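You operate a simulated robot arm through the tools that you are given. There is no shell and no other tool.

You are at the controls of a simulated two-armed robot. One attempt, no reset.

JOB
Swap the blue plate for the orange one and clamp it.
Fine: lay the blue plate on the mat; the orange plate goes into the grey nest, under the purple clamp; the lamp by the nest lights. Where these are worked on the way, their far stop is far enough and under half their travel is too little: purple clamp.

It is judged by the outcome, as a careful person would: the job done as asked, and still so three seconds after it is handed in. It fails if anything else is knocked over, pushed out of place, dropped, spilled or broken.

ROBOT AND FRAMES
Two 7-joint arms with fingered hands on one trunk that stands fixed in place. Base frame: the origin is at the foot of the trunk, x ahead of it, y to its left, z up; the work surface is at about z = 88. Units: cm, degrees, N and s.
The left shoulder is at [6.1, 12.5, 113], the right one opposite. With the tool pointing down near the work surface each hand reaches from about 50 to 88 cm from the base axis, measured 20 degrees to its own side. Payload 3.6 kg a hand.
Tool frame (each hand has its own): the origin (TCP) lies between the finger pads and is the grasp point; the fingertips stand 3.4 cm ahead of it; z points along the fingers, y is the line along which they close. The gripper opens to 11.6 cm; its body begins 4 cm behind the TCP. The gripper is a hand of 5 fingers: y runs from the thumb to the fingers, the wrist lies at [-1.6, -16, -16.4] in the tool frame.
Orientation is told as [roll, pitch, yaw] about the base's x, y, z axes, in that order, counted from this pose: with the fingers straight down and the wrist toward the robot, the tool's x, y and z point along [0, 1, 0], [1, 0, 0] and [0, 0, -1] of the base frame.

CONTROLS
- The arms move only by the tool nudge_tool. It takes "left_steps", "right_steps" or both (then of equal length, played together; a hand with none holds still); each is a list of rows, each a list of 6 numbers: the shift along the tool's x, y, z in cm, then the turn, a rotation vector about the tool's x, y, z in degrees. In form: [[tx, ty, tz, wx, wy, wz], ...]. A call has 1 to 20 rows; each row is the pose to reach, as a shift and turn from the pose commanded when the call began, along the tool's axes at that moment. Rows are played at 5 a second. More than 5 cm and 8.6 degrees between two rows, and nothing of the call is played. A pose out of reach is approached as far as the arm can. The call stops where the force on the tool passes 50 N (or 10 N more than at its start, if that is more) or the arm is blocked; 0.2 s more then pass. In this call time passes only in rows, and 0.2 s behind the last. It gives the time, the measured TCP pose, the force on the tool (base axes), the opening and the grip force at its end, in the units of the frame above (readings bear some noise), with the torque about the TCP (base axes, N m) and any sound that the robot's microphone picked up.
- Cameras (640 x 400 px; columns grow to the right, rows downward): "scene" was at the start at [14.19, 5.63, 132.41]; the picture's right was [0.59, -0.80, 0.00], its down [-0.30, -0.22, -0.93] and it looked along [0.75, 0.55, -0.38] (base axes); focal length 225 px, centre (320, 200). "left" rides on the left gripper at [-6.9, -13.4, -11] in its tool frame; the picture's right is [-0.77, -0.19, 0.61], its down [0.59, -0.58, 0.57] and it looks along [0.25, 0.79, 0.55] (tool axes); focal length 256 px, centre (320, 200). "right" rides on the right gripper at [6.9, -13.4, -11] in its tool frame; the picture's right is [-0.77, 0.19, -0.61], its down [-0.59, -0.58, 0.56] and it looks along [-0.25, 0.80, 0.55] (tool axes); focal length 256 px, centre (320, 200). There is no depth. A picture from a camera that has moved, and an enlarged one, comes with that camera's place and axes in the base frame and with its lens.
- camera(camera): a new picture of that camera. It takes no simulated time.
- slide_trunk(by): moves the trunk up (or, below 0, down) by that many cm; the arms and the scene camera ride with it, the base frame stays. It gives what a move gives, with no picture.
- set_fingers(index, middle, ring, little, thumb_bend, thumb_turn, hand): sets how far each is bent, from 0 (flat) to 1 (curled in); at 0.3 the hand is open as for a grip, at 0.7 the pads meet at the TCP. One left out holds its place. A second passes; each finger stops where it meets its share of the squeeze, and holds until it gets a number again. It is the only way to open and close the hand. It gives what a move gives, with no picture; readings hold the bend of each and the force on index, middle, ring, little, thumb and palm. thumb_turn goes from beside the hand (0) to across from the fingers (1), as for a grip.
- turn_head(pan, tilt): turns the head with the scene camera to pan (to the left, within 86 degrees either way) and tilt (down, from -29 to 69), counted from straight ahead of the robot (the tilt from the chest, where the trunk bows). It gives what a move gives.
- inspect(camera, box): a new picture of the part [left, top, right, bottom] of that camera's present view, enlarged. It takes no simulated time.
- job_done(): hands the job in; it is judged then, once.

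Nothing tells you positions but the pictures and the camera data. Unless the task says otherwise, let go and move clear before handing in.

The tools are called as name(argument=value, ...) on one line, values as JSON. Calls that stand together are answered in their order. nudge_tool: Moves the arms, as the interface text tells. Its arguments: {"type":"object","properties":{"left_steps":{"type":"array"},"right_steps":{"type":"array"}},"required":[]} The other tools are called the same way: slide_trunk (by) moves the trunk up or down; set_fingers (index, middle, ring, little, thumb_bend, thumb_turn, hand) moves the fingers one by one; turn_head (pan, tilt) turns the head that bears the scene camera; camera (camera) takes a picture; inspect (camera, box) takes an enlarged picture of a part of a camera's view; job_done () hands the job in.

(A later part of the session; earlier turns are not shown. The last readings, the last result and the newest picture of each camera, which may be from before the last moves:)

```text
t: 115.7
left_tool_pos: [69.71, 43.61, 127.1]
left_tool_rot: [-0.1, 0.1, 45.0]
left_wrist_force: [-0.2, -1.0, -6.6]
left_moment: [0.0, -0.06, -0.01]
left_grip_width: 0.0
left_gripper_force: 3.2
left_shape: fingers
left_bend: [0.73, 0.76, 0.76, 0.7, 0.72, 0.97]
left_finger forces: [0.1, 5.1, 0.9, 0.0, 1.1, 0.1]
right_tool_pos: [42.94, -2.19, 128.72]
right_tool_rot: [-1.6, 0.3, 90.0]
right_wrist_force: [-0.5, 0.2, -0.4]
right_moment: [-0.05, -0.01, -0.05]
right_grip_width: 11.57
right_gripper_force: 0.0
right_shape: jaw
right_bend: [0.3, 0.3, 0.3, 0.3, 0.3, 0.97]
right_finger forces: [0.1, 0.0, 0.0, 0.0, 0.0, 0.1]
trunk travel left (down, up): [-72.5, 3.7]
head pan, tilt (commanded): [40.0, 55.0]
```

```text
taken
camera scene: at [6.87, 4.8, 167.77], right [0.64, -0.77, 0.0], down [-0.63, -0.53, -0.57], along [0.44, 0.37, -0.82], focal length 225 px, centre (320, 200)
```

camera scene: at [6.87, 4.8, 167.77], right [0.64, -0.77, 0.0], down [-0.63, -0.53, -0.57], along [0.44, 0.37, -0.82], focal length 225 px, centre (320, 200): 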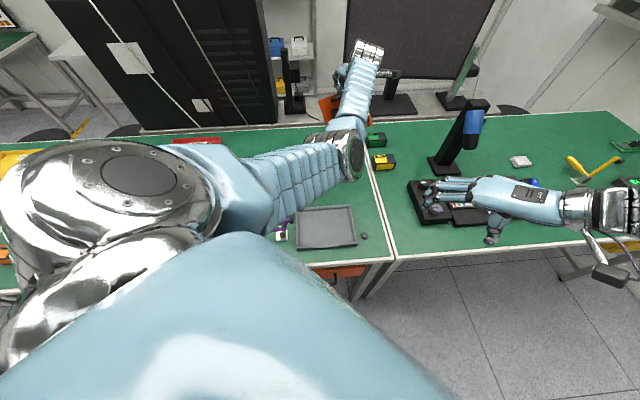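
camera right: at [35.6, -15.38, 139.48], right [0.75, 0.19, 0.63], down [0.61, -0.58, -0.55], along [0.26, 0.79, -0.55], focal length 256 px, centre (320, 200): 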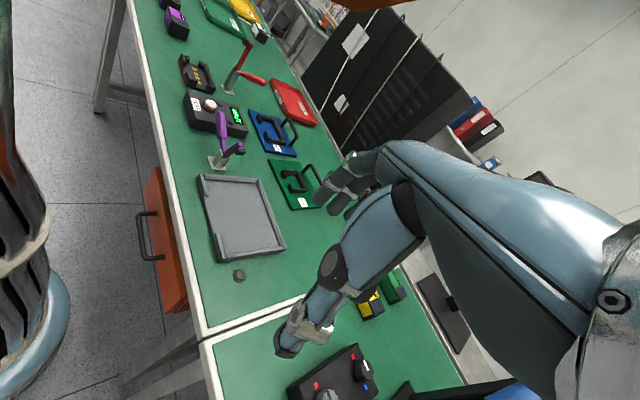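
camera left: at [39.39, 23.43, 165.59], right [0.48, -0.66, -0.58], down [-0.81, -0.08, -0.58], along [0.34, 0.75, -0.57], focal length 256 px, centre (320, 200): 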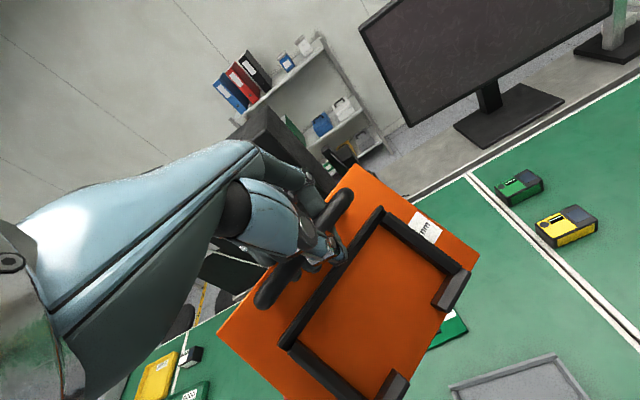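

The elbow now hangs straight down. Reasoning on the arm's geometry: turning the hand clockwise while the arm slants down, then turning it back while the arm slants up, should swing the elbow out to the left. First I go lower over clear space and turn to yaw −45°.

nudge_tool(left_steps=[[0.4, -0.6, 0.5, 0, 0, 0], [1.1, -1.7, 1.3, 0, 0, 0], [2.2, -3.2, 2.4, 0, 0, 0], [3.4, -4.9, 3.7, 0, 0, 0], [4.7, -6.7, 5.0, 0, 0, 0], [6.0, -8.6, 6.4, 0, 0, 0], [7.3, -10.5, 7.8, 0, 0, 0], [8.6, -12.4, 9.2, 0, 0, 0], [9.9, -14.2, 10.6, 0, 0, 0], [11.0, -15.8, 11.8, 0, 0, 0], [11.9, -17.1, 12.7, 0, 0, 0], [12.5, -17.9, 13.2, 0, 0, 0]])

camera(camera="scene")

```text
t: 118.3
left_tool_pos: [48.2, 39.36, 113.88]
left_tool_rot: [-0.3, 0.0, 45.1]
left_wrist_force: [0.5, 0.5, -6.8]
left_moment: [-0.04, -0.05, 0.03]
left_grip_width: 0.0
left_gripper_force: 3.4
left_shape: fingers
left_bend: [0.73, 0.76, 0.76, 0.7, 0.72, 0.97]
left_finger forces: [0.1, 4.9, 1.0, 0.1, 1.0, 0.0]
right_tool_pos: [42.98, -2.29, 128.76]
right_tool_rot: [-1.7, 0.1, 90.0]
right_wrist_force: [-0.2, 0.6, -0.7]
right_moment: [-0.01, -0.02, -0.02]
right_grip_width: 11.62
right_gripper_force: 0.0
right_shape: jaw
right_bend: [0.3, 0.3, 0.3, 0.3, 0.3, 0.97]
right_finger forces: [0.0, 0.1, 0.0, 0.0, 0.0, 0.1]
trunk travel left (down, up): [-72.5, 3.7]
head pan, tilt (commanded): [40.0, 55.0]
```

```text
taken
camera scene: at [6.76, 4.74, 167.78], right [0.64, -0.77, 0.0], down [-0.63, -0.53, -0.57], along [0.44, 0.37, -0.82], focal length 225 px, centre (320, 200)
```

scene: 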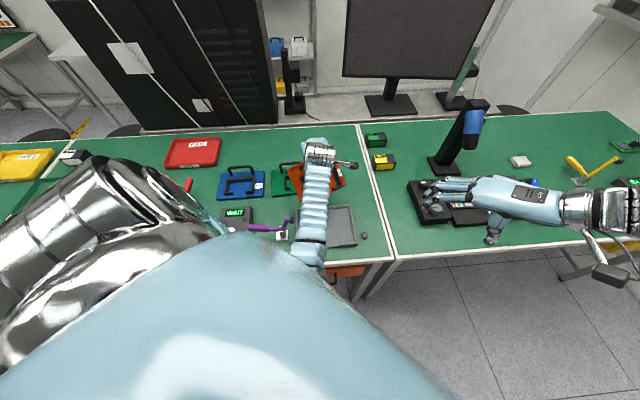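

nudge_tool(left_steps=[[0, 0, 0, 0, 0, 4], [0, 0, 0, 0, 0, 10], [0, 0, 0, 0, 0, 16.5], [0, 0, 0, 0, 0, 23], [0, 0, 0, 0, 0, 29.5], [0, 0, 0, 0, 0, 36], [0, 0, 0, 0, 0, 42.5], [0, 0, 0, 0, 0, 49], [0, 0, 0, 0, 0, 55.5], [0, 0, 0, 0, 0, 62], [0, 0, 0, 0, 0, 68.5], [0, 0, 0, 0, 0, 75], [0, 0, 0, 0, 0, 81.5], [0, 0, 0, 0, 0, 87], [0, 0, 0, 0, 0, 90]])

camera(camera="scene")

camera(camera="right")

```text
t: 121.5
left_tool_pos: [48.17, 39.59, 113.98]
left_tool_rot: [0.0, -0.3, -45.0]
left_wrist_force: [0.3, -0.5, -7.1]
left_moment: [-0.08, 0.0, -0.01]
left_grip_width: 0.0
left_gripper_force: 3.5
left_shape: fingers
left_bend: [0.73, 0.76, 0.76, 0.7, 0.72, 0.97]
left_finger forces: [0.0, 5.0, 0.8, 0.1, 1.0, 0.0]
right_tool_pos: [42.9, -2.21, 128.72]
right_tool_rot: [-1.5, 0.2, 90.0]
right_wrist_force: [-0.5, 0.1, -0.4]
right_moment: [0.01, -0.02, 0.0]
right_grip_width: 11.59
right_gripper_force: 0.0
right_shape: jaw
right_bend: [0.3, 0.3, 0.3, 0.3, 0.3, 0.97]
right_finger forces: [0.0, 0.1, 0.1, 0.1, 0.0, 0.0]
trunk travel left (down, up): [-72.5, 3.7]
head pan, tilt (commanded): [40.0, 55.0]
```

```text
taken
camera scene: at [6.83, 4.8, 167.77], right [0.64, -0.77, 0.0], down [-0.63, -0.53, -0.57], along [0.44, 0.37, -0.82], focal length 225 px, centre (320, 200)
```

scene: 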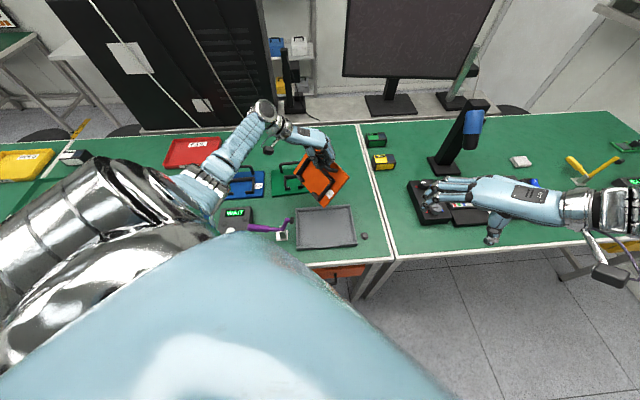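

```text
taken
camera right: at [35.64, -15.42, 139.46], right [0.75, 0.19, 0.63], down [0.61, -0.58, -0.55], along [0.26, 0.79, -0.55], focal length 256 px, centre (320, 200)
```

right: 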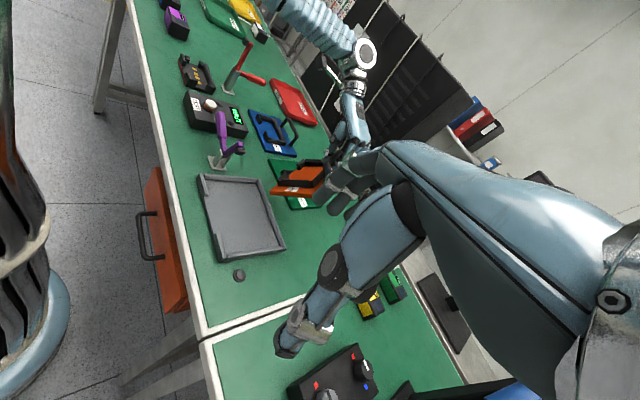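

The elbow is now out on the left. I rise and move left at this yaw, then turn back to +45° over the nest, with the arm slanting up.

nudge_tool(left_steps=[[-0.1, -0.3, -1.2, 0, 0, 0], [-0.3, -0.9, -3.0, 0, 0, 0], [-0.6, -1.8, -5.2, 0, 0, 0], [-0.9, -3.0, -7.5, 0, 0, 0], [-1.3, -4.3, -9.8, 0, 0, 0], [-1.7, -5.7, -12.1, 0, 0, 0], [-2.1, -7.2, -14.4, 0, 0, 0], [-2.5, -8.8, -16.7, 0, 0, 0], [-2.9, -10.4, -19, 0, 0, 0], [-3.3, -12, -21.3, 0, 0, 0], [-3.8, -13.6, -23.6, 0, 0, 0], [-4.2, -15.2, -25.9, 0, 0, 0], [-4.7, -16.8, -28.2, 0, 0, 0], [-5.1, -18.4, -30.5, 0, 0, 0], [-5.6, -20, -32.7, 0, 0, 0], [-6.0, -21.5, -34.8, 0, 0, 0], [-6.4, -23, -36.7, 0, 0, 0], [-6.7, -24.2, -38.3, 0, 0, 0], [-6.9, -25.1, -39.4, 0, 0, 0], [-7.1, -25.7, -40, 0, 0, 0]])

camera(camera="scene")

camera(camera="right")

```text
t: 125.7
left_tool_pos: [24.83, 52.85, 153.75]
left_tool_rot: [0.0, -0.4, -44.9]
left_wrist_force: [0.2, 0.4, -6.3]
left_moment: [-0.07, 0.03, -0.03]
left_grip_width: 0.0
left_gripper_force: 3.3
left_shape: fingers
left_bend: [0.73, 0.76, 0.76, 0.7, 0.72, 0.97]
left_finger forces: [0.0, 5.0, 0.9, 0.1, 1.1, 0.0]
right_tool_pos: [42.96, -2.14, 128.7]
right_tool_rot: [-1.7, 0.1, 90.0]
right_wrist_force: [-0.7, -0.9, 0.3]
right_moment: [0.01, 0.0, 0.02]
right_grip_width: 11.59
right_gripper_force: 0.0
right_shape: jaw
right_bend: [0.3, 0.3, 0.3, 0.3, 0.3, 0.97]
right_finger forces: [0.0, 0.0, 0.0, 0.1, 0.0, 0.1]
trunk travel left (down, up): [-72.5, 3.7]
head pan, tilt (commanded): [40.0, 55.0]
```

```text
taken
camera scene: at [6.73, 4.83, 167.77], right [0.64, -0.77, 0.0], down [-0.63, -0.53, -0.57], along [0.44, 0.37, -0.82], focal length 225 px, centre (320, 200)
```

scene: 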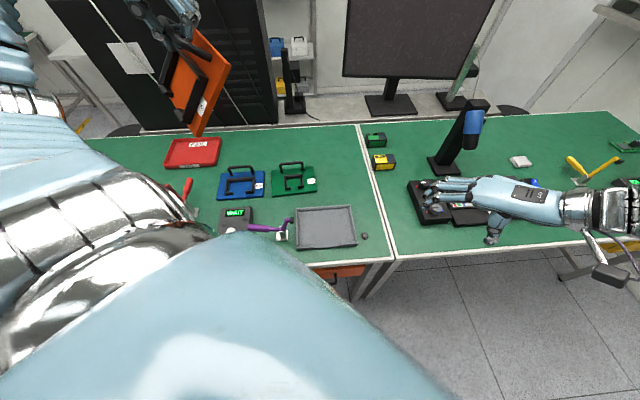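

```text
taken
camera right: at [35.57, -15.39, 139.48], right [0.75, 0.19, 0.63], down [0.61, -0.58, -0.55], along [0.26, 0.79, -0.55], focal length 256 px, centre (320, 200)
```

right: 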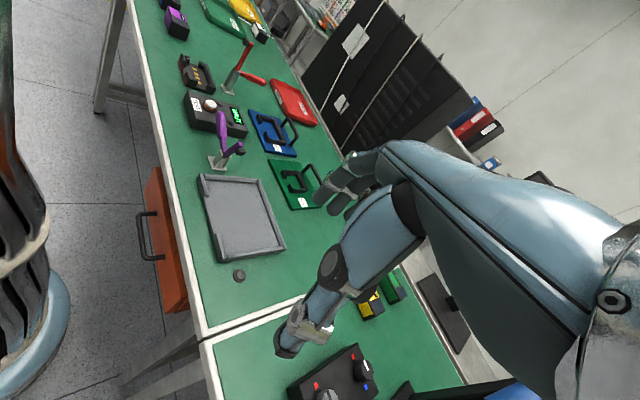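

The elbow is well out to the left now. I swing over the nest, turning back to +45°.

nudge_tool(left_steps=[[0.03, 0.8, 0, 0, 0, -3], [0.1, 2.2, 0, 0, 0, -8], [0.15, 4.0, 0, 0, 0, -14], [0.25, 6.0, 0, 0, 0, -20.5], [0.3, 8.0, 0, 0, 0, -27], [0.4, 10.0, 0, 0, 0, -34], [0.45, 12.0, 0, 0, 0, -41], [0.55, 14.0, 0, 0, 0, -48], [0.6, 16.0, 0, 0, 0, -55], [0.7, 18.0, 0, 0, 0, -62], [0.75, 20.0, 0, 0, 0, -68.5], [0.83, 22.0, 0, 0, 0, -75], [0.9, 24.0, 0, 0, 0, -81], [0.95, 25.6, 0, 0, 0, -86], [0.99, 26.66, 0, 0, 0, -90]])

camera(camera="scene")

camera(camera="left")

```text
t: 128.9
left_tool_pos: [44.76, 34.63, 154.09]
left_tool_rot: [-0.3, 0.1, 45.1]
left_wrist_force: [0.9, 0.2, -7.1]
left_moment: [-0.01, -0.03, 0.05]
left_grip_width: 0.01
left_gripper_force: 4.0
left_shape: fingers
left_bend: [0.73, 0.76, 0.76, 0.7, 0.72, 0.97]
left_finger forces: [0.0, 5.2, 0.8, 0.1, 1.4, 0.0]
right_tool_pos: [43.02, -2.22, 128.72]
right_tool_rot: [-1.6, 0.2, 90.0]
right_wrist_force: [-0.1, 0.5, 0.1]
right_moment: [0.02, -0.03, -0.01]
right_grip_width: 11.61
right_gripper_force: 0.0
right_shape: jaw
right_bend: [0.3, 0.3, 0.3, 0.3, 0.3, 0.97]
right_finger forces: [0.0, 0.0, 0.0, 0.0, 0.0, 0.1]
trunk travel left (down, up): [-72.5, 3.7]
head pan, tilt (commanded): [40.0, 55.0]
```

```text
taken
camera scene: at [6.88, 4.69, 167.77], right [0.64, -0.77, 0.0], down [-0.63, -0.53, -0.57], along [0.44, 0.37, -0.82], focal length 225 px, centre (320, 200)
```

scene: 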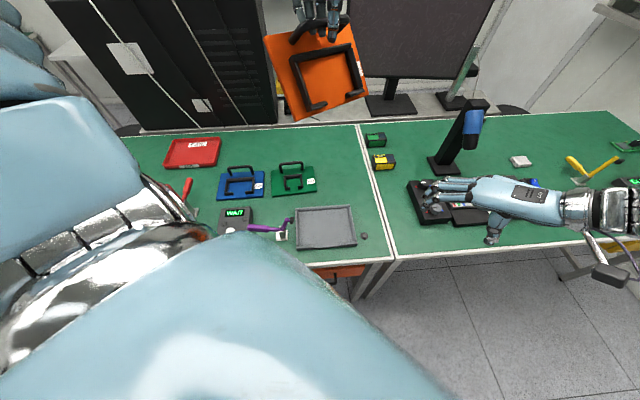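

```text
taken
camera left: at [40.06, 20.32, 164.85], right [0.41, -0.68, -0.61], down [-0.82, 0.01, -0.57], along [0.39, 0.74, -0.56], focal length 256 px, centre (320, 200)
```

left: 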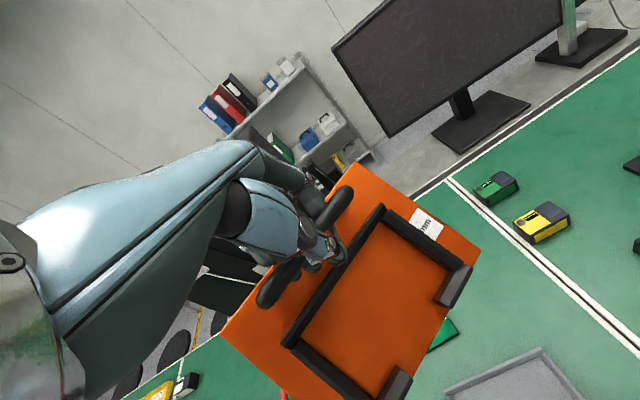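

The elbow-out posture is restored with the plate over the nest area. Before lowering the trunk, I raise the right hand so it stays clear of the bench.

nudge_tool(right_steps=[[0, 0, -2, 0, 0, 0], [0, 0, -4, 0, 0, 0], [0, 0, -6, 0, 0, 0], [0, 0, -8, 0, 0, 0], [0, 0, -10, 0, 0, 0], [0, 0, -12, 0, 0, 0], [0, 0, -14, 0, 0, 0], [0, 0, -16, 0, 0, 0], [0, 0, -18, 0, 0, 0], [0, 0, -20, 0, 0, 0], [0, 0, -22, 0, 0, 0]])

slide_trunk(by=-12)

slide_trunk(by=-13)

camera(camera="scene")

camera(camera="right")

```text
t: 131.3
left_tool_pos: [44.47, 34.75, 154.04]
left_tool_rot: [-0.4, 0.2, 45.1]
left_wrist_force: [0.9, -0.6, -7.3]
left_moment: [-0.02, -0.07, 0.03]
left_grip_width: 0.0
left_gripper_force: 3.6
left_shape: fingers
left_bend: [0.73, 0.76, 0.76, 0.7, 0.72, 0.97]
left_finger forces: [0.0, 5.0, 0.7, 0.1, 1.3, 0.0]
right_tool_pos: [42.2, -2.22, 150.58]
right_tool_rot: [-1.6, 0.2, 90.0]
right_wrist_force: [0.3, -0.4, 0.2]
right_moment: [0.01, 0.0, 0.02]
right_grip_width: 11.6
right_gripper_force: 0.2
right_shape: jaw
right_bend: [0.3, 0.3, 0.3, 0.3, 0.3, 0.97]
right_finger forces: [0.0, 0.0, 0.1, 0.1, 0.0, 0.0]
trunk travel left (down, up): [-72.5, 3.7]
head pan, tilt (commanded): [40.0, 55.0]
```

```text
t: 132.8
left_tool_pos: [44.51, 34.67, 141.88]
left_tool_rot: [-0.2, 0.0, 45.1]
left_wrist_force: [0.8, -0.8, -5.5]
left_moment: [-0.02, -0.07, -0.02]
left_grip_width: 0.0
left_gripper_force: 3.3
left_shape: fingers
left_bend: [0.73, 0.76, 0.76, 0.7, 0.72, 0.97]
left_finger forces: [0.0, 5.1, 0.8, 0.0, 1.2, 0.0]
right_tool_pos: [42.27, -2.16, 138.82]
right_tool_rot: [-1.7, 0.2, 90.0]
right_wrist_force: [0.7, -0.1, -0.3]
right_moment: [-0.03, 0.0, 0.01]
right_grip_width: 11.6
right_gripper_force: 0.0
right_shape: jaw
right_bend: [0.3, 0.3, 0.3, 0.3, 0.3, 0.97]
right_finger forces: [0.0, 0.1, 0.0, 0.0, 0.1, 0.1]
trunk travel left (down, up): [-60.5, 15.7]
head pan, tilt (commanded): [40.0, 55.0]
```

```text
t: 134.4
left_tool_pos: [44.43, 34.6, 128.99]
left_tool_rot: [-0.3, 0.0, 45.0]
left_wrist_force: [0.0, 1.0, -6.7]
left_moment: [-0.02, -0.04, -0.01]
left_grip_width: 0.0
left_gripper_force: 3.5
left_shape: fingers
left_bend: [0.73, 0.76, 0.76, 0.7, 0.72, 0.97]
left_finger forces: [0.0, 5.0, 0.7, 0.0, 1.2, 0.0]
right_tool_pos: [42.26, -2.21, 125.69]
right_tool_rot: [-1.7, 0.2, 90.0]
right_wrist_force: [-0.2, -0.6, -0.4]
right_moment: [0.0, -0.03, -0.02]
right_grip_width: 11.58
right_gripper_force: 0.2
right_shape: jaw
right_bend: [0.3, 0.3, 0.3, 0.3, 0.3, 0.97]
right_finger forces: [0.1, 0.1, 0.1, 0.0, 0.0, 0.0]
trunk travel left (down, up): [-47.5, 28.7]
head pan, tilt (commanded): [40.0, 55.0]
```

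```text
taken
camera scene: at [8.31, 4.74, 142.72], right [0.64, -0.77, 0.0], down [-0.63, -0.53, -0.57], along [0.44, 0.37, -0.82], focal length 225 px, centre (320, 200)
```

scene: 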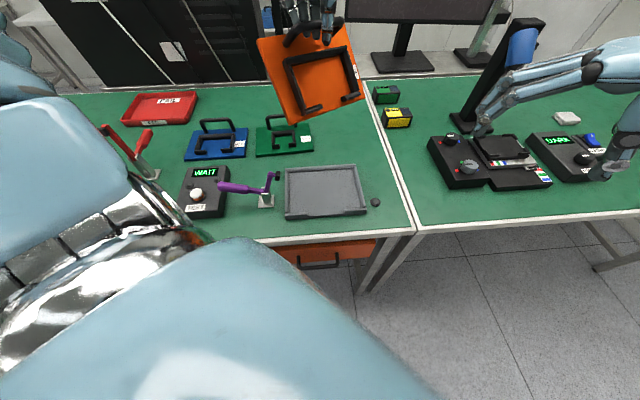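

```text
taken
camera right: at [34.91, -15.4, 136.48], right [0.75, 0.19, 0.63], down [0.61, -0.58, -0.55], along [0.26, 0.79, -0.55], focal length 256 px, centre (320, 200)
```

right: 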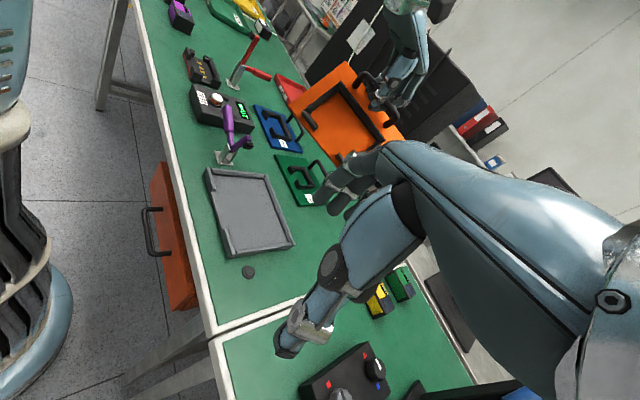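

Now I have a clear view of the nest, clamp and plate. I lower the plate toward the nest.

nudge_tool(left_steps=[[0, 0, 0.8, 0, 0, 0], [0, 0, 2.0, 0, 0, 0], [0, 0, 3.5, 0, 0, 0], [0, 0, 5.0, 0, 0, 0], [0, 0, 6.5, 0, 0, 0], [0, 0, 8.0, 0, 0, 0], [0, 0, 9.5, 0, 0, 0], [0, 0, 11, 0, 0, 0], [0, 0, 12.5, 0, 0, 0], [0, 0, 14, 0, 0, 0], [0, 0, 15.2, 0, 0, 0], [0, 0, 16, 0, 0, 0]])

camera(camera="scene")

camera(camera="left")

```text
t: 137.0
left_tool_pos: [44.46, 34.64, 112.93]
left_tool_rot: [-0.3, 0.1, 45.2]
left_wrist_force: [-0.1, -1.2, -5.4]
left_moment: [-0.02, -0.05, -0.01]
left_grip_width: 0.0
left_gripper_force: 3.0
left_shape: fingers
left_bend: [0.73, 0.76, 0.76, 0.7, 0.72, 0.97]
left_finger forces: [0.0, 4.9, 0.8, 0.0, 1.2, 0.0]
right_tool_pos: [42.29, -2.24, 125.67]
right_tool_rot: [-1.7, 0.2, 90.0]
right_wrist_force: [0.4, -0.4, 0.7]
right_moment: [0.0, 0.01, -0.02]
right_grip_width: 11.63
right_gripper_force: 0.0
right_shape: jaw
right_bend: [0.3, 0.3, 0.3, 0.3, 0.3, 0.97]
right_finger forces: [0.1, 0.0, 0.0, 0.0, 0.1, 0.0]
trunk travel left (down, up): [-47.5, 28.7]
head pan, tilt (commanded): [40.0, 55.0]
```

```text
taken
camera scene: at [8.37, 4.75, 142.71], right [0.64, -0.77, 0.0], down [-0.63, -0.53, -0.57], along [0.44, 0.37, -0.82], focal length 225 px, centre (320, 200)
```

scene: 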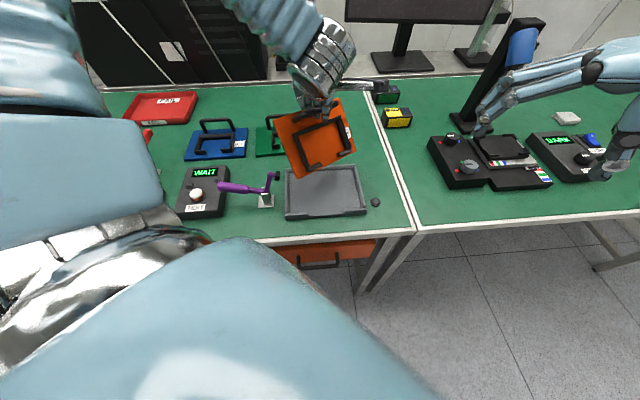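

```text
taken
camera left: at [39.9, 20.3, 123.9], right [0.41, -0.68, -0.61], down [-0.82, 0.01, -0.57], along [0.39, 0.74, -0.56], focal length 256 px, centre (320, 200)
```

left: 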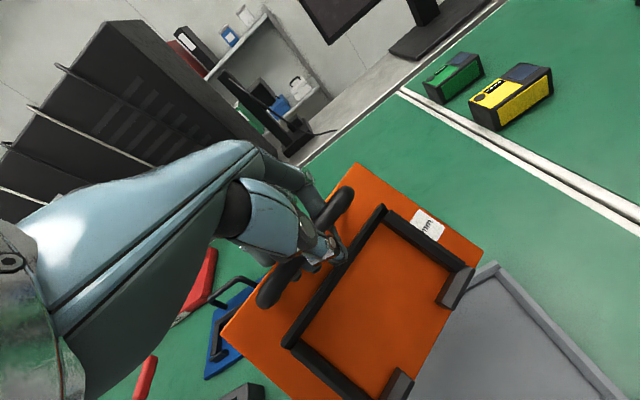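

The plate looks a bit turned in my hand. I'll zoom in to measure its orientation.

inspect(camera="left", box=[200, 140, 500, 400])

inspect(camera="scene", box=[250, 70, 390, 230])

inspect(camera="right", box=[190, 60, 430, 280])

```text
1.54 times, centred on (350, 270) of left
camera zoom: at [39.9, 20.3, 123.9], right [0.41, -0.68, -0.61], down [-0.82, 0.01, -0.57], along [0.39, 0.74, -0.56], focal length 394 px, centre (274, 92)
```

zoom: 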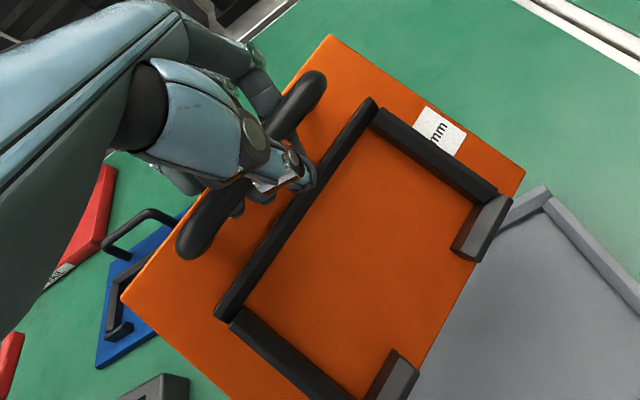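

```text
2.50 times, centred on (320, 150) of scene
camera zoom: at [8.37, 4.75, 142.71], right [0.64, -0.77, 0.0], down [-0.63, -0.53, -0.57], along [0.44, 0.37, -0.82], focal length 562 px, centre (320, 325)
```

zoom: 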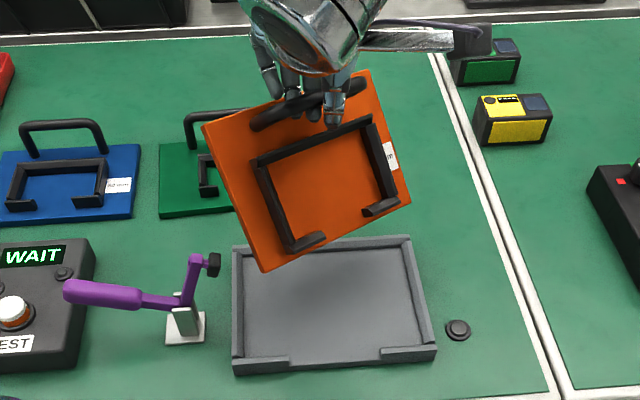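

```text
1.82 times, centred on (310, 170) of right
camera zoom: at [34.98, -15.39, 136.45], right [0.75, 0.19, 0.63], down [0.61, -0.58, -0.55], along [0.26, 0.79, -0.55], focal length 465 px, centre (338, 254)
```

zoom: 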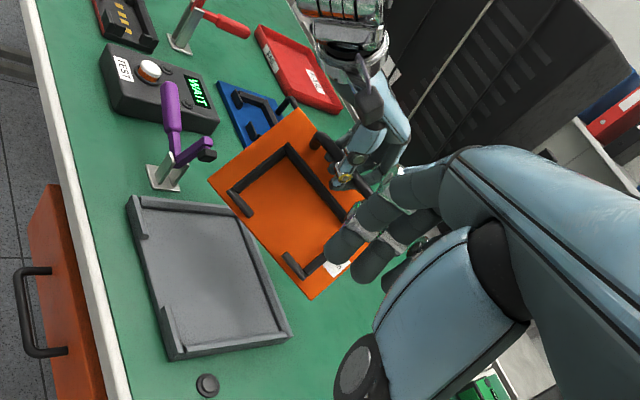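

The plate has yawed about 30° on the bar relative to my hand. I'll turn the hand by −30° so that the plate itself lines up with the nest, then re-measure.

nudge_tool(left_steps=[[0, 0, 0, 0, 0, 2], [0, 0, 0, 0, 0, 5], [0, 0, 0, 0, 0, 9], [0, 0, 0, 0, 0, 13], [0, 0, 0, 0, 0, 17], [0, 0, 0, 0, 0, 21], [0, 0, 0, 0, 0, 25], [0, 0, 0, 0, 0, 28], [0, 0, 0, 0, 0, 30]])

inspect(camera="scene", box=[250, 70, 390, 230])

inspect(camera="right", box=[190, 60, 430, 280])

```text
t: 139.0
left_tool_pos: [44.51, 34.7, 112.93]
left_tool_rot: [-0.1, -0.1, 15.2]
left_wrist_force: [0.9, 0.4, -7.2]
left_moment: [0.0, -0.07, -0.01]
left_grip_width: 0.0
left_gripper_force: 3.4
left_shape: fingers
left_bend: [0.73, 0.76, 0.76, 0.7, 0.72, 0.97]
left_finger forces: [0.0, 5.0, 0.8, 0.0, 1.2, 0.0]
right_tool_pos: [42.26, -2.07, 125.72]
right_tool_rot: [-1.7, 0.2, 90.0]
right_wrist_force: [0.3, 0.4, 0.4]
right_moment: [-0.03, 0.0, 0.03]
right_grip_width: 11.61
right_gripper_force: 0.0
right_shape: jaw
right_bend: [0.3, 0.3, 0.3, 0.3, 0.3, 0.97]
right_finger forces: [0.1, 0.1, 0.0, 0.0, 0.0, 0.0]
trunk travel left (down, up): [-47.5, 28.7]
head pan, tilt (commanded): [40.0, 55.0]
```

```text
2.50 times, centred on (320, 150) of scene
camera zoom: at [8.34, 4.79, 142.71], right [0.64, -0.77, 0.0], down [-0.63, -0.53, -0.57], along [0.44, 0.37, -0.82], focal length 562 px, centre (320, 325)
```

zoom: 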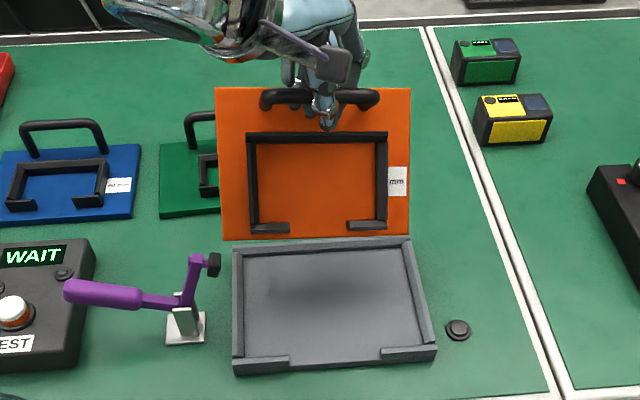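

```text
1.82 times, centred on (310, 170) of right
camera zoom: at [34.95, -15.36, 136.46], right [0.75, 0.19, 0.63], down [0.61, -0.58, -0.55], along [0.26, 0.79, -0.55], focal length 465 px, centre (338, 254)
```

zoom: 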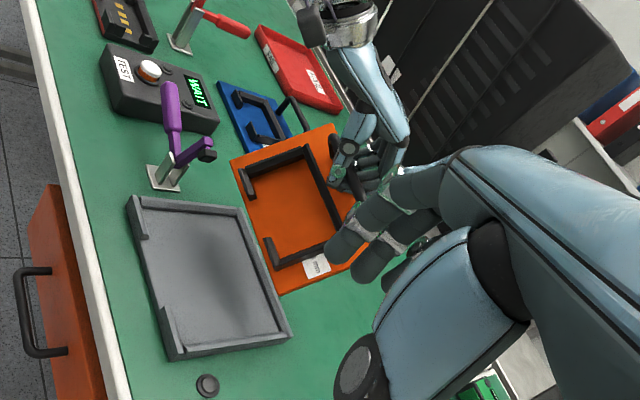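

The plate is now square to the nest. It needs about 1.3 cm to the right; I shift it, bring it a little nearer and lower it to just above the nest floor.

nudge_tool(left_steps=[[-0.3, -0.2, 0.6, 0, 0, 0], [-0.7, -0.5, 1.5, 0, 0, 0], [-1.2, -0.9, 2.6, 0, 0, 0], [-1.7, -1.3, 3.8, 0, 0, 0], [-2.2, -1.6, 4.9, 0, 0, 0], [-2.5, -1.85, 5.6, 0, 0, 0], [-2.62, -1.96, 6, 0, 0, 0]])

inspect(camera="scene", box=[250, 90, 390, 230])

inspect(camera="right", box=[190, 60, 430, 280])

camera(camera="left")

```text
t: 140.6
left_tool_pos: [43.42, 31.47, 106.96]
left_tool_rot: [-0.3, -0.1, 15.1]
left_wrist_force: [0.7, 0.7, -6.7]
left_moment: [-0.02, -0.03, -0.02]
left_grip_width: 0.02
left_gripper_force: 3.2
left_shape: fingers
left_bend: [0.73, 0.76, 0.76, 0.7, 0.72, 0.97]
left_finger forces: [0.1, 5.0, 0.7, 0.0, 1.2, 0.0]
right_tool_pos: [42.2, -2.26, 125.67]
right_tool_rot: [-1.6, 0.1, 90.1]
right_wrist_force: [-0.8, 0.4, 0.7]
right_moment: [0.01, 0.0, -0.02]
right_grip_width: 11.61
right_gripper_force: 0.0
right_shape: jaw
right_bend: [0.3, 0.3, 0.3, 0.3, 0.3, 0.97]
right_finger forces: [0.0, 0.1, 0.0, 0.0, 0.0, 0.0]
trunk travel left (down, up): [-47.5, 28.7]
head pan, tilt (commanded): [40.0, 55.0]
```

```text
2.86 times, centred on (320, 160) of scene
camera zoom: at [8.36, 4.74, 142.71], right [0.64, -0.77, 0.0], down [-0.63, -0.53, -0.57], along [0.44, 0.37, -0.82], focal length 642 px, centre (320, 314)
```

zoom: 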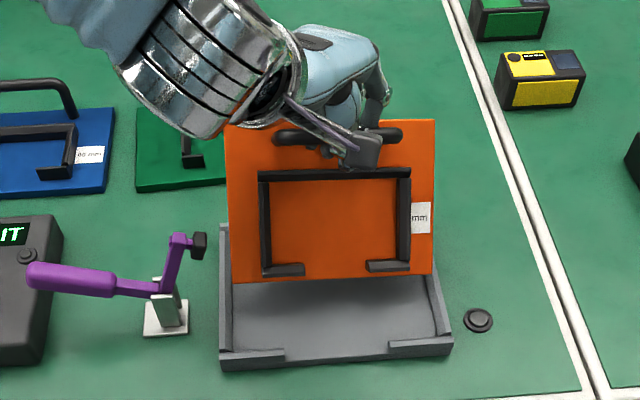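

```text
1.82 times, centred on (310, 170) of right
camera zoom: at [34.97, -15.4, 136.45], right [0.75, 0.19, 0.63], down [0.61, -0.58, -0.55], along [0.26, 0.79, -0.55], focal length 465 px, centre (338, 254)
```

zoom: 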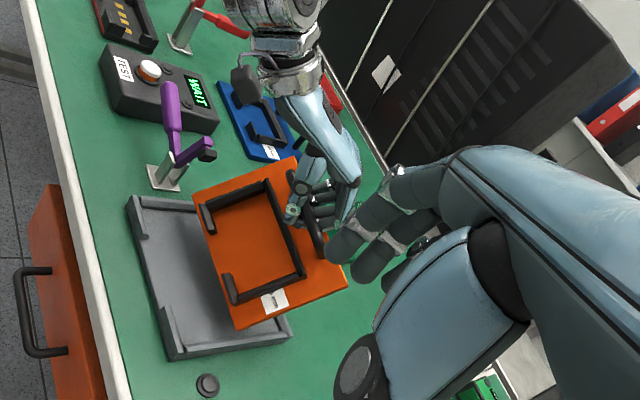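

```text
taken
camera left: at [32.24, 21.42, 117.74], right [0.02, -0.79, -0.61], down [-0.71, 0.42, -0.57], along [0.7, 0.44, -0.55], focal length 256 px, centre (320, 200)
```

left: 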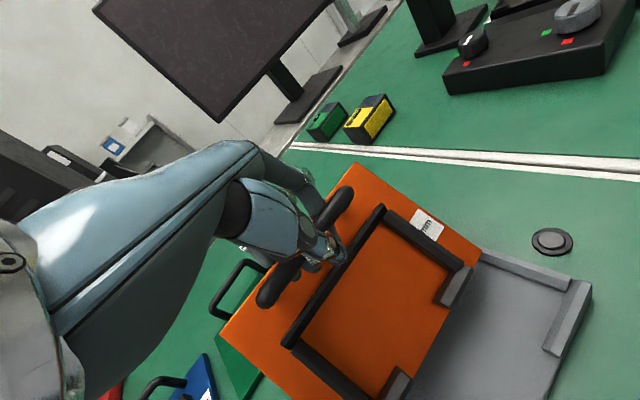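

Alignment is close: the near edge spans the nest width, but the right side hangs about 2 cm lower. I roll the hand ~5° to level it, compensating the sideways shift.

nudge_tool(left_steps=[[0.28, -0.16, 0, -0.7, -1.2, 0], [0.57, -0.33, 0, -1.35, -2.4, 0], [0.85, -0.5, 0, -2.0, -3.6, 0], [1.13, -0.65, 0, -2.7, -4.8, 0]])

inspect(camera="scene", box=[250, 90, 390, 230])

inspect(camera="right", box=[190, 60, 430, 280])

```text
t: 141.6
left_tool_pos: [42.28, 32.51, 106.93]
left_tool_rot: [-5.1, -2.8, 15.2]
left_wrist_force: [0.1, -0.1, -7.4]
left_moment: [-0.03, -0.01, 0.0]
left_grip_width: 0.0
left_gripper_force: 2.9
left_shape: fingers
left_bend: [0.73, 0.76, 0.76, 0.7, 0.72, 0.97]
left_finger forces: [0.1, 4.3, 0.5, 0.1, 1.2, 0.1]
right_tool_pos: [42.19, -2.2, 125.73]
right_tool_rot: [-1.7, 0.3, 90.0]
right_wrist_force: [-0.1, 0.0, -1.0]
right_moment: [-0.04, -0.01, -0.01]
right_grip_width: 11.59
right_gripper_force: 0.1
right_shape: jaw
right_bend: [0.3, 0.3, 0.3, 0.3, 0.3, 0.97]
right_finger forces: [0.0, 0.0, 0.1, 0.0, 0.0, 0.0]
trunk travel left (down, up): [-47.5, 28.7]
head pan, tilt (commanded): [40.0, 55.0]
```

```text
2.86 times, centred on (320, 160) of scene
camera zoom: at [8.32, 4.78, 142.71], right [0.64, -0.77, 0.0], down [-0.63, -0.53, -0.57], along [0.44, 0.37, -0.82], focal length 642 px, centre (320, 314)
```

zoom: 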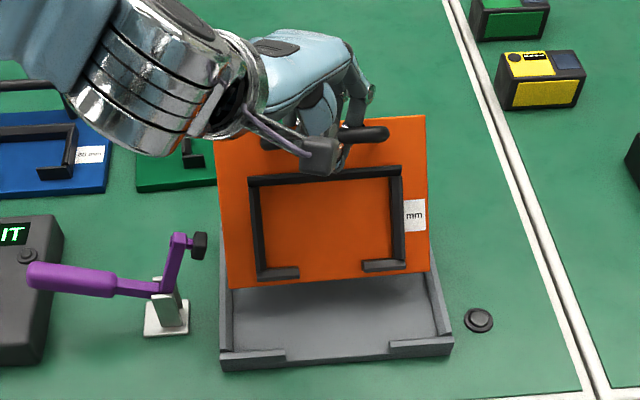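

```text
1.82 times, centred on (310, 170) of right
camera zoom: at [34.93, -15.36, 136.47], right [0.75, 0.19, 0.63], down [0.61, -0.58, -0.55], along [0.26, 0.79, -0.55], focal length 465 px, centre (338, 254)
```

zoom: 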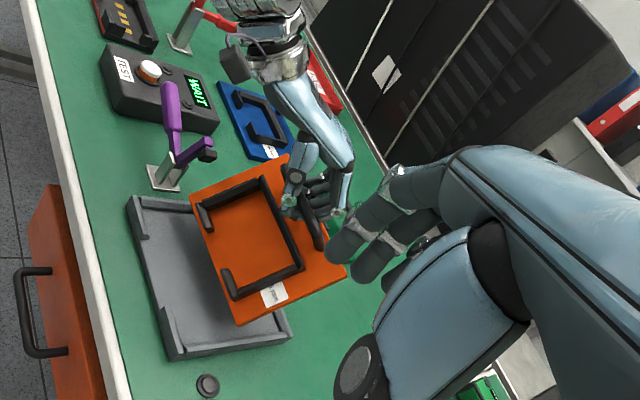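

nudge_tool(left_steps=[[0, 0, 0, -0.5, -0.9, 1.5], [0, 0, 0, -1.0, -1.75, 3.0], [0, 0, 0, -1.0, -1.75, 3.0]])

inspect(camera="scene", box=[260, 130, 380, 230])

inspect(camera="right", box=[190, 120, 390, 280])

```text
t: 142.4
left_tool_pos: [42.4, 32.45, 106.91]
left_tool_rot: [-6.6, -4.2, 12.2]
left_wrist_force: [-0.6, 0.3, -6.1]
left_moment: [-0.03, 0.0, 0.01]
left_grip_width: 0.0
left_gripper_force: 2.6
left_shape: fingers
left_bend: [0.73, 0.76, 0.76, 0.7, 0.72, 0.97]
left_finger forces: [0.1, 4.1, 0.4, 0.0, 1.2, 0.1]
right_tool_pos: [42.24, -2.21, 125.58]
right_tool_rot: [-1.7, 0.1, 90.0]
right_wrist_force: [0.0, 0.1, -0.2]
right_moment: [0.0, 0.0, 0.01]
right_grip_width: 11.61
right_gripper_force: 0.1
right_shape: jaw
right_bend: [0.3, 0.3, 0.3, 0.3, 0.3, 0.97]
right_finger forces: [0.0, 0.0, 0.0, 0.0, 0.0, 0.1]
trunk travel left (down, up): [-47.5, 28.7]
head pan, tilt (commanded): [40.0, 55.0]
```

```text
4.00 times, centred on (320, 180) of scene
camera zoom: at [8.35, 4.74, 142.71], right [0.64, -0.77, 0.0], down [-0.63, -0.53, -0.57], along [0.44, 0.37, -0.82], focal length 899 px, centre (320, 280)
```

zoom: 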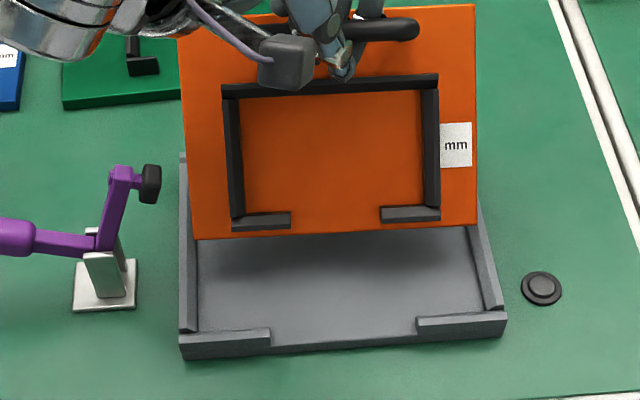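

```text
2.50 times, centred on (290, 200) of right
camera zoom: at [34.96, -15.4, 136.45], right [0.75, 0.19, 0.63], down [0.61, -0.58, -0.55], along [0.26, 0.79, -0.55], focal length 640 px, centre (395, 200)
```

zoom: 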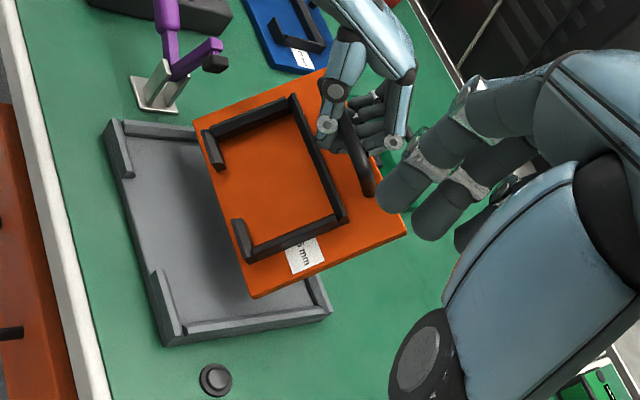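

The plate is now level and square: near edge at z≈93.5, spanning u −2.7 to 16.9 against the nest's −3.1 to 17.5. I lower it straight down until the near edge meets the nest floor.

nudge_tool(left_steps=[[0.09, -0.06, 0.8, 0, 0, 0], [0.18, -0.12, 1.6, 0, 0, 0], [0.28, -0.18, 2.4, 0, 0, 0], [0.37, -0.23, 3.2, 0, 0, 0], [0.43, -0.27, 3.7, 0, 0, 0]])

inspect(camera="scene", box=[260, 130, 380, 230])

inspect(camera="right", box=[190, 120, 390, 280])

```text
t: 143.6
left_tool_pos: [42.51, 32.38, 103.37]
left_tool_rot: [-6.5, -4.1, 12.3]
left_wrist_force: [2.9, -0.3, -2.3]
left_moment: [-0.03, 0.02, 0.02]
left_grip_width: 0.05
left_gripper_force: 0.5
left_shape: fingers
left_bend: [0.73, 0.77, 0.76, 0.7, 0.72, 0.97]
left_finger forces: [0.5, 0.5, 0.2, 0.1, 0.0, 0.1]
right_tool_pos: [42.39, -2.27, 125.83]
right_tool_rot: [-1.8, 0.2, 90.0]
right_wrist_force: [0.6, 1.5, 0.1]
right_moment: [0.01, -0.01, 0.01]
right_grip_width: 11.6
right_gripper_force: 0.1
right_shape: jaw
right_bend: [0.3, 0.3, 0.3, 0.3, 0.3, 0.97]
right_finger forces: [0.0, 0.0, 0.0, 0.0, 0.1, 0.0]
trunk travel left (down, up): [-47.5, 28.7]
head pan, tilt (commanded): [40.0, 55.0]
```

```text
4.00 times, centred on (320, 180) of scene
camera zoom: at [8.35, 4.73, 142.72], right [0.64, -0.77, 0.0], down [-0.63, -0.53, -0.57], along [0.44, 0.37, -0.82], focal length 899 px, centre (320, 280)
```

zoom: 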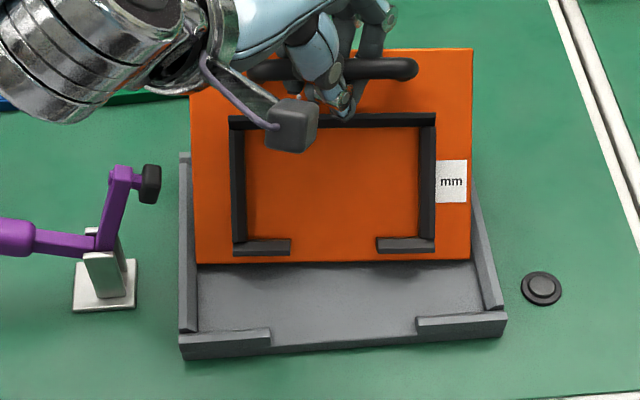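

```text
2.50 times, centred on (290, 200) of right
camera zoom: at [34.95, -15.42, 136.46], right [0.75, 0.19, 0.63], down [0.61, -0.58, -0.55], along [0.26, 0.79, -0.55], focal length 640 px, centre (395, 200)
```

zoom: 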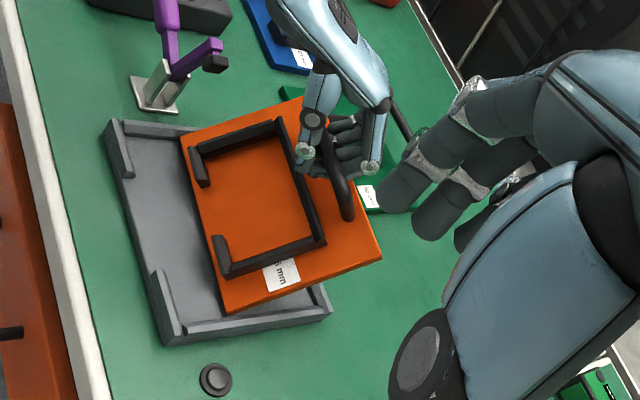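

The near edge is resting on the nest floor, inside the walls. Now I swing the hand outward and down along the arc to tip the plate flatter, to about 15°.

nudge_tool(left_steps=[[0.7, 0.93, 0.5, 0, 0, -0.5], [1.38, 1.85, 1.09, 0, 0, -1.0], [2.05, 2.7, 1.8, 0, 0, -1.5], [2.7, 3.5, 2.57, 0, 0, -2.0]])

inspect(camera="scene", box=[260, 130, 380, 230])

inspect(camera="right", box=[190, 120, 390, 280])

```text
t: 144.6
left_tool_pos: [45.46, 35.66, 100.55]
left_tool_rot: [-6.6, -3.8, 14.5]
left_wrist_force: [1.0, -0.5, -2.5]
left_moment: [0.02, 0.06, 0.02]
left_grip_width: 0.03
left_gripper_force: 1.0
left_shape: fingers
left_bend: [0.73, 0.77, 0.76, 0.7, 0.72, 0.97]
left_finger forces: [1.6, 0.4, 0.2, 0.0, 0.0, 0.1]
right_tool_pos: [42.25, -2.27, 125.71]
right_tool_rot: [-1.6, 0.2, 90.0]
right_wrist_force: [0.5, 0.2, -0.8]
right_moment: [0.04, 0.01, 0.01]
right_grip_width: 11.61
right_gripper_force: 0.1
right_shape: jaw
right_bend: [0.3, 0.3, 0.3, 0.3, 0.3, 0.97]
right_finger forces: [0.0, 0.0, 0.1, 0.0, 0.0, 0.0]
trunk travel left (down, up): [-47.5, 28.7]
head pan, tilt (commanded): [40.0, 55.0]
```

```text
4.00 times, centred on (320, 180) of scene
camera zoom: at [8.39, 4.72, 142.71], right [0.64, -0.77, 0.0], down [-0.63, -0.53, -0.57], along [0.44, 0.37, -0.82], focal length 899 px, centre (320, 280)
```

zoom: 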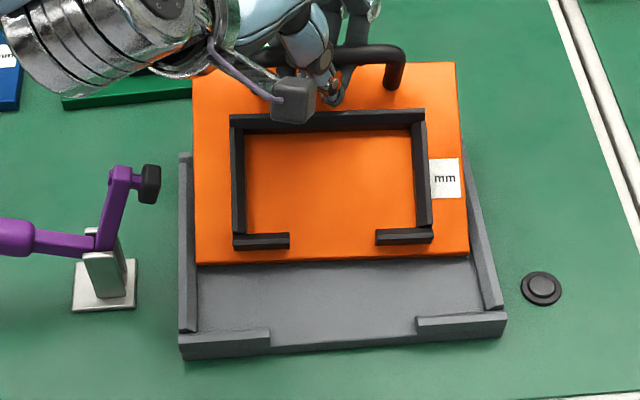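

```text
2.50 times, centred on (290, 200) of right
camera zoom: at [35.0, -15.42, 136.43], right [0.75, 0.19, 0.63], down [0.6, -0.58, -0.55], along [0.26, 0.79, -0.55], focal length 640 px, centre (395, 200)
```

zoom: 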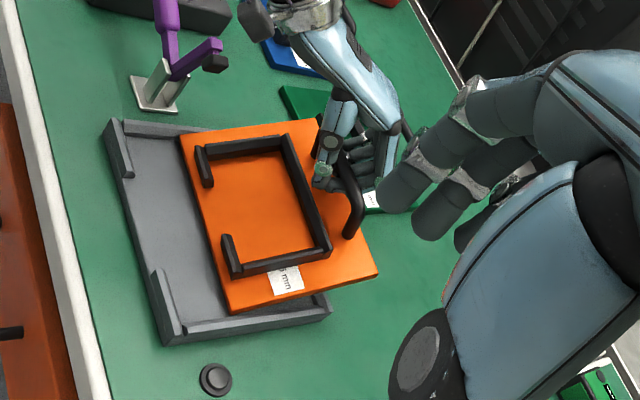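

Near edge is square and inside the side walls (u −2.9 to 16.9). I flatten a bit more, then slide the plate toward the near stops.

nudge_tool(left_steps=[[0.45, 0.57, 0.7, 0, 0, -0.7], [0.9, 1.12, 1.45, 0, 0, -1.4], [1.32, 1.66, 2.18, 0, 0, -2.0]])

nudge_tool(left_steps=[[-0.4, -0.7, 0, 0, 0, 0], [-0.8, -1.4, 0, 0, 0, 0], [-1.2, -2.1, 0, 0, 0, 0], [-1.6, -2.8, 0, 0, 0, 0]])

inspect(camera="scene", box=[260, 130, 380, 230])

inspect(camera="right", box=[190, 120, 390, 280])

```text
t: 145.4
left_tool_pos: [47.0, 36.98, 98.26]
left_tool_rot: [-6.9, -3.5, 16.2]
left_wrist_force: [-0.3, -0.2, -4.1]
left_moment: [0.03, 0.05, 0.0]
left_grip_width: 0.01
left_gripper_force: 1.1
left_shape: fingers
left_bend: [0.73, 0.77, 0.76, 0.7, 0.72, 0.97]
left_finger forces: [0.5, 0.8, 0.4, 0.1, 0.1, 0.1]
right_tool_pos: [42.15, -2.26, 125.62]
right_tool_rot: [-1.6, 0.1, 90.0]
right_wrist_force: [0.2, -0.3, 0.7]
right_moment: [0.03, 0.0, -0.01]
right_grip_width: 11.59
right_gripper_force: 0.0
right_shape: jaw
right_bend: [0.3, 0.3, 0.3, 0.3, 0.3, 0.97]
right_finger forces: [0.1, 0.1, 0.0, 0.0, 0.1, 0.0]
trunk travel left (down, up): [-47.5, 28.7]
head pan, tilt (commanded): [40.0, 55.0]
```

```text
t: 146.4
left_tool_pos: [44.67, 34.7, 98.36]
left_tool_rot: [-6.9, -3.6, 16.3]
left_wrist_force: [1.7, 0.0, -3.0]
left_moment: [0.03, 0.01, 0.01]
left_grip_width: 0.01
left_gripper_force: 0.8
left_shape: fingers
left_bend: [0.73, 0.77, 0.76, 0.7, 0.72, 0.97]
left_finger forces: [0.7, 0.5, 0.5, 0.0, 0.0, 0.0]
right_tool_pos: [42.22, -2.24, 125.77]
right_tool_rot: [-1.7, 0.2, 89.9]
right_wrist_force: [0.2, 0.0, -1.6]
right_moment: [0.02, 0.01, 0.04]
right_grip_width: 11.6
right_gripper_force: 0.1
right_shape: jaw
right_bend: [0.3, 0.3, 0.3, 0.3, 0.3, 0.97]
right_finger forces: [0.0, 0.0, 0.1, 0.1, 0.0, 0.0]
trunk travel left (down, up): [-47.5, 28.7]
head pan, tilt (commanded): [40.0, 55.0]
```

```text
4.00 times, centred on (320, 180) of scene
camera zoom: at [8.34, 4.71, 142.71], right [0.64, -0.77, 0.0], down [-0.63, -0.53, -0.57], along [0.44, 0.37, -0.82], focal length 899 px, centre (320, 280)
```

zoom: 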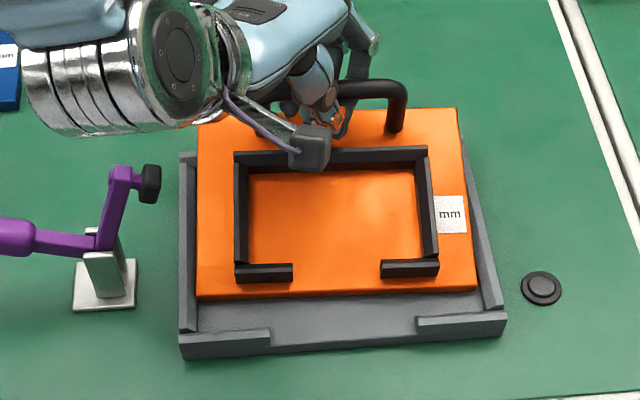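

```text
2.50 times, centred on (290, 200) of right
camera zoom: at [34.95, -15.43, 136.45], right [0.75, 0.19, 0.63], down [0.61, -0.58, -0.55], along [0.26, 0.79, -0.55], focal length 640 px, centre (395, 200)
```

zoom: 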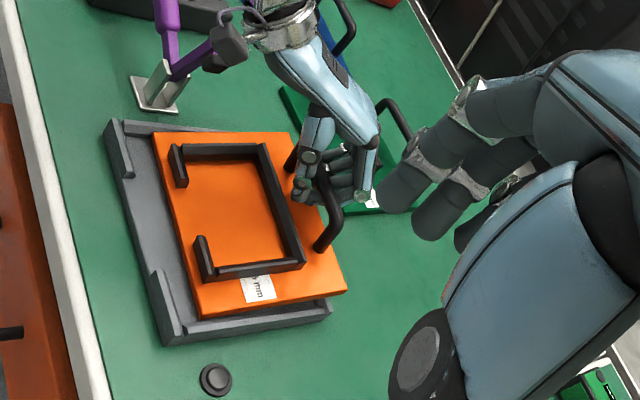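

The plate is sliding in nicely. I continue the slide about 2.8 cm until it meets the near stops.

nudge_tool(left_steps=[[-0.3, -0.5, 0, 0, 0, 0], [-0.6, -1.0, 0, 0, 0, 0], [-0.85, -1.5, 0, 0, 0, 0], [-1.1, -2.0, 0, 0, 0, 0], [-1.4, -2.5, 0, 0, 0, 0]])

inspect(camera="scene", box=[260, 130, 380, 230])

inspect(camera="right", box=[190, 120, 390, 280])

```text
t: 147.6
left_tool_pos: [42.67, 32.91, 98.5]
left_tool_rot: [-6.8, -3.6, 16.5]
left_wrist_force: [3.5, 9.1, 1.3]
left_moment: [0.02, -0.06, 0.26]
left_grip_width: 0.02
left_gripper_force: 3.7
left_shape: fingers
left_bend: [0.73, 0.77, 0.76, 0.7, 0.72, 0.97]
left_finger forces: [7.2, 0.1, 0.1, 0.0, 0.0, 0.1]
right_tool_pos: [42.3, -2.06, 125.74]
right_tool_rot: [-1.7, 0.2, 90.0]
right_wrist_force: [0.4, -0.1, 0.1]
right_moment: [-0.02, 0.03, -0.01]
right_grip_width: 11.56
right_gripper_force: 0.0
right_shape: jaw
right_bend: [0.3, 0.3, 0.3, 0.3, 0.3, 0.97]
right_finger forces: [0.1, 0.1, 0.0, 0.1, 0.0, 0.1]
trunk travel left (down, up): [-47.5, 28.7]
head pan, tilt (commanded): [40.0, 55.0]
```

```text
4.00 times, centred on (320, 180) of scene
camera zoom: at [8.34, 4.88, 142.72], right [0.64, -0.76, 0.0], down [-0.63, -0.53, -0.57], along [0.44, 0.37, -0.82], focal length 899 px, centre (320, 280)
```

zoom: 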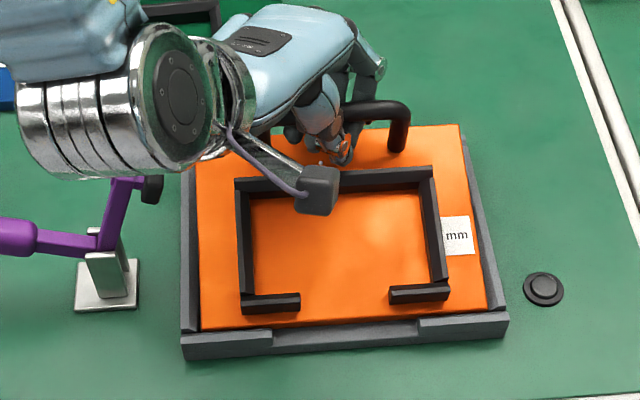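

```text
2.50 times, centred on (290, 200) of right
camera zoom: at [34.96, -15.28, 136.48], right [0.75, 0.19, 0.63], down [0.61, -0.58, -0.55], along [0.26, 0.79, -0.55], focal length 640 px, centre (395, 200)
```

zoom: 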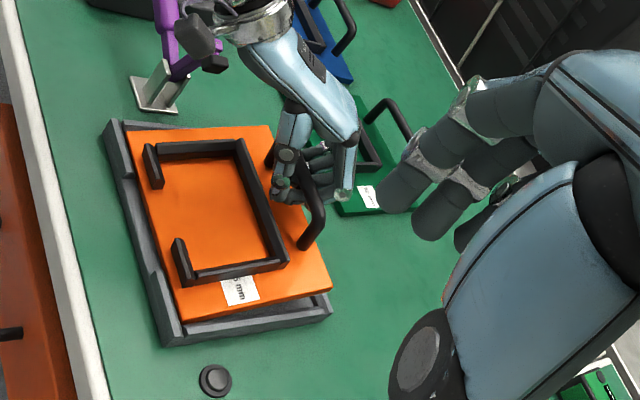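

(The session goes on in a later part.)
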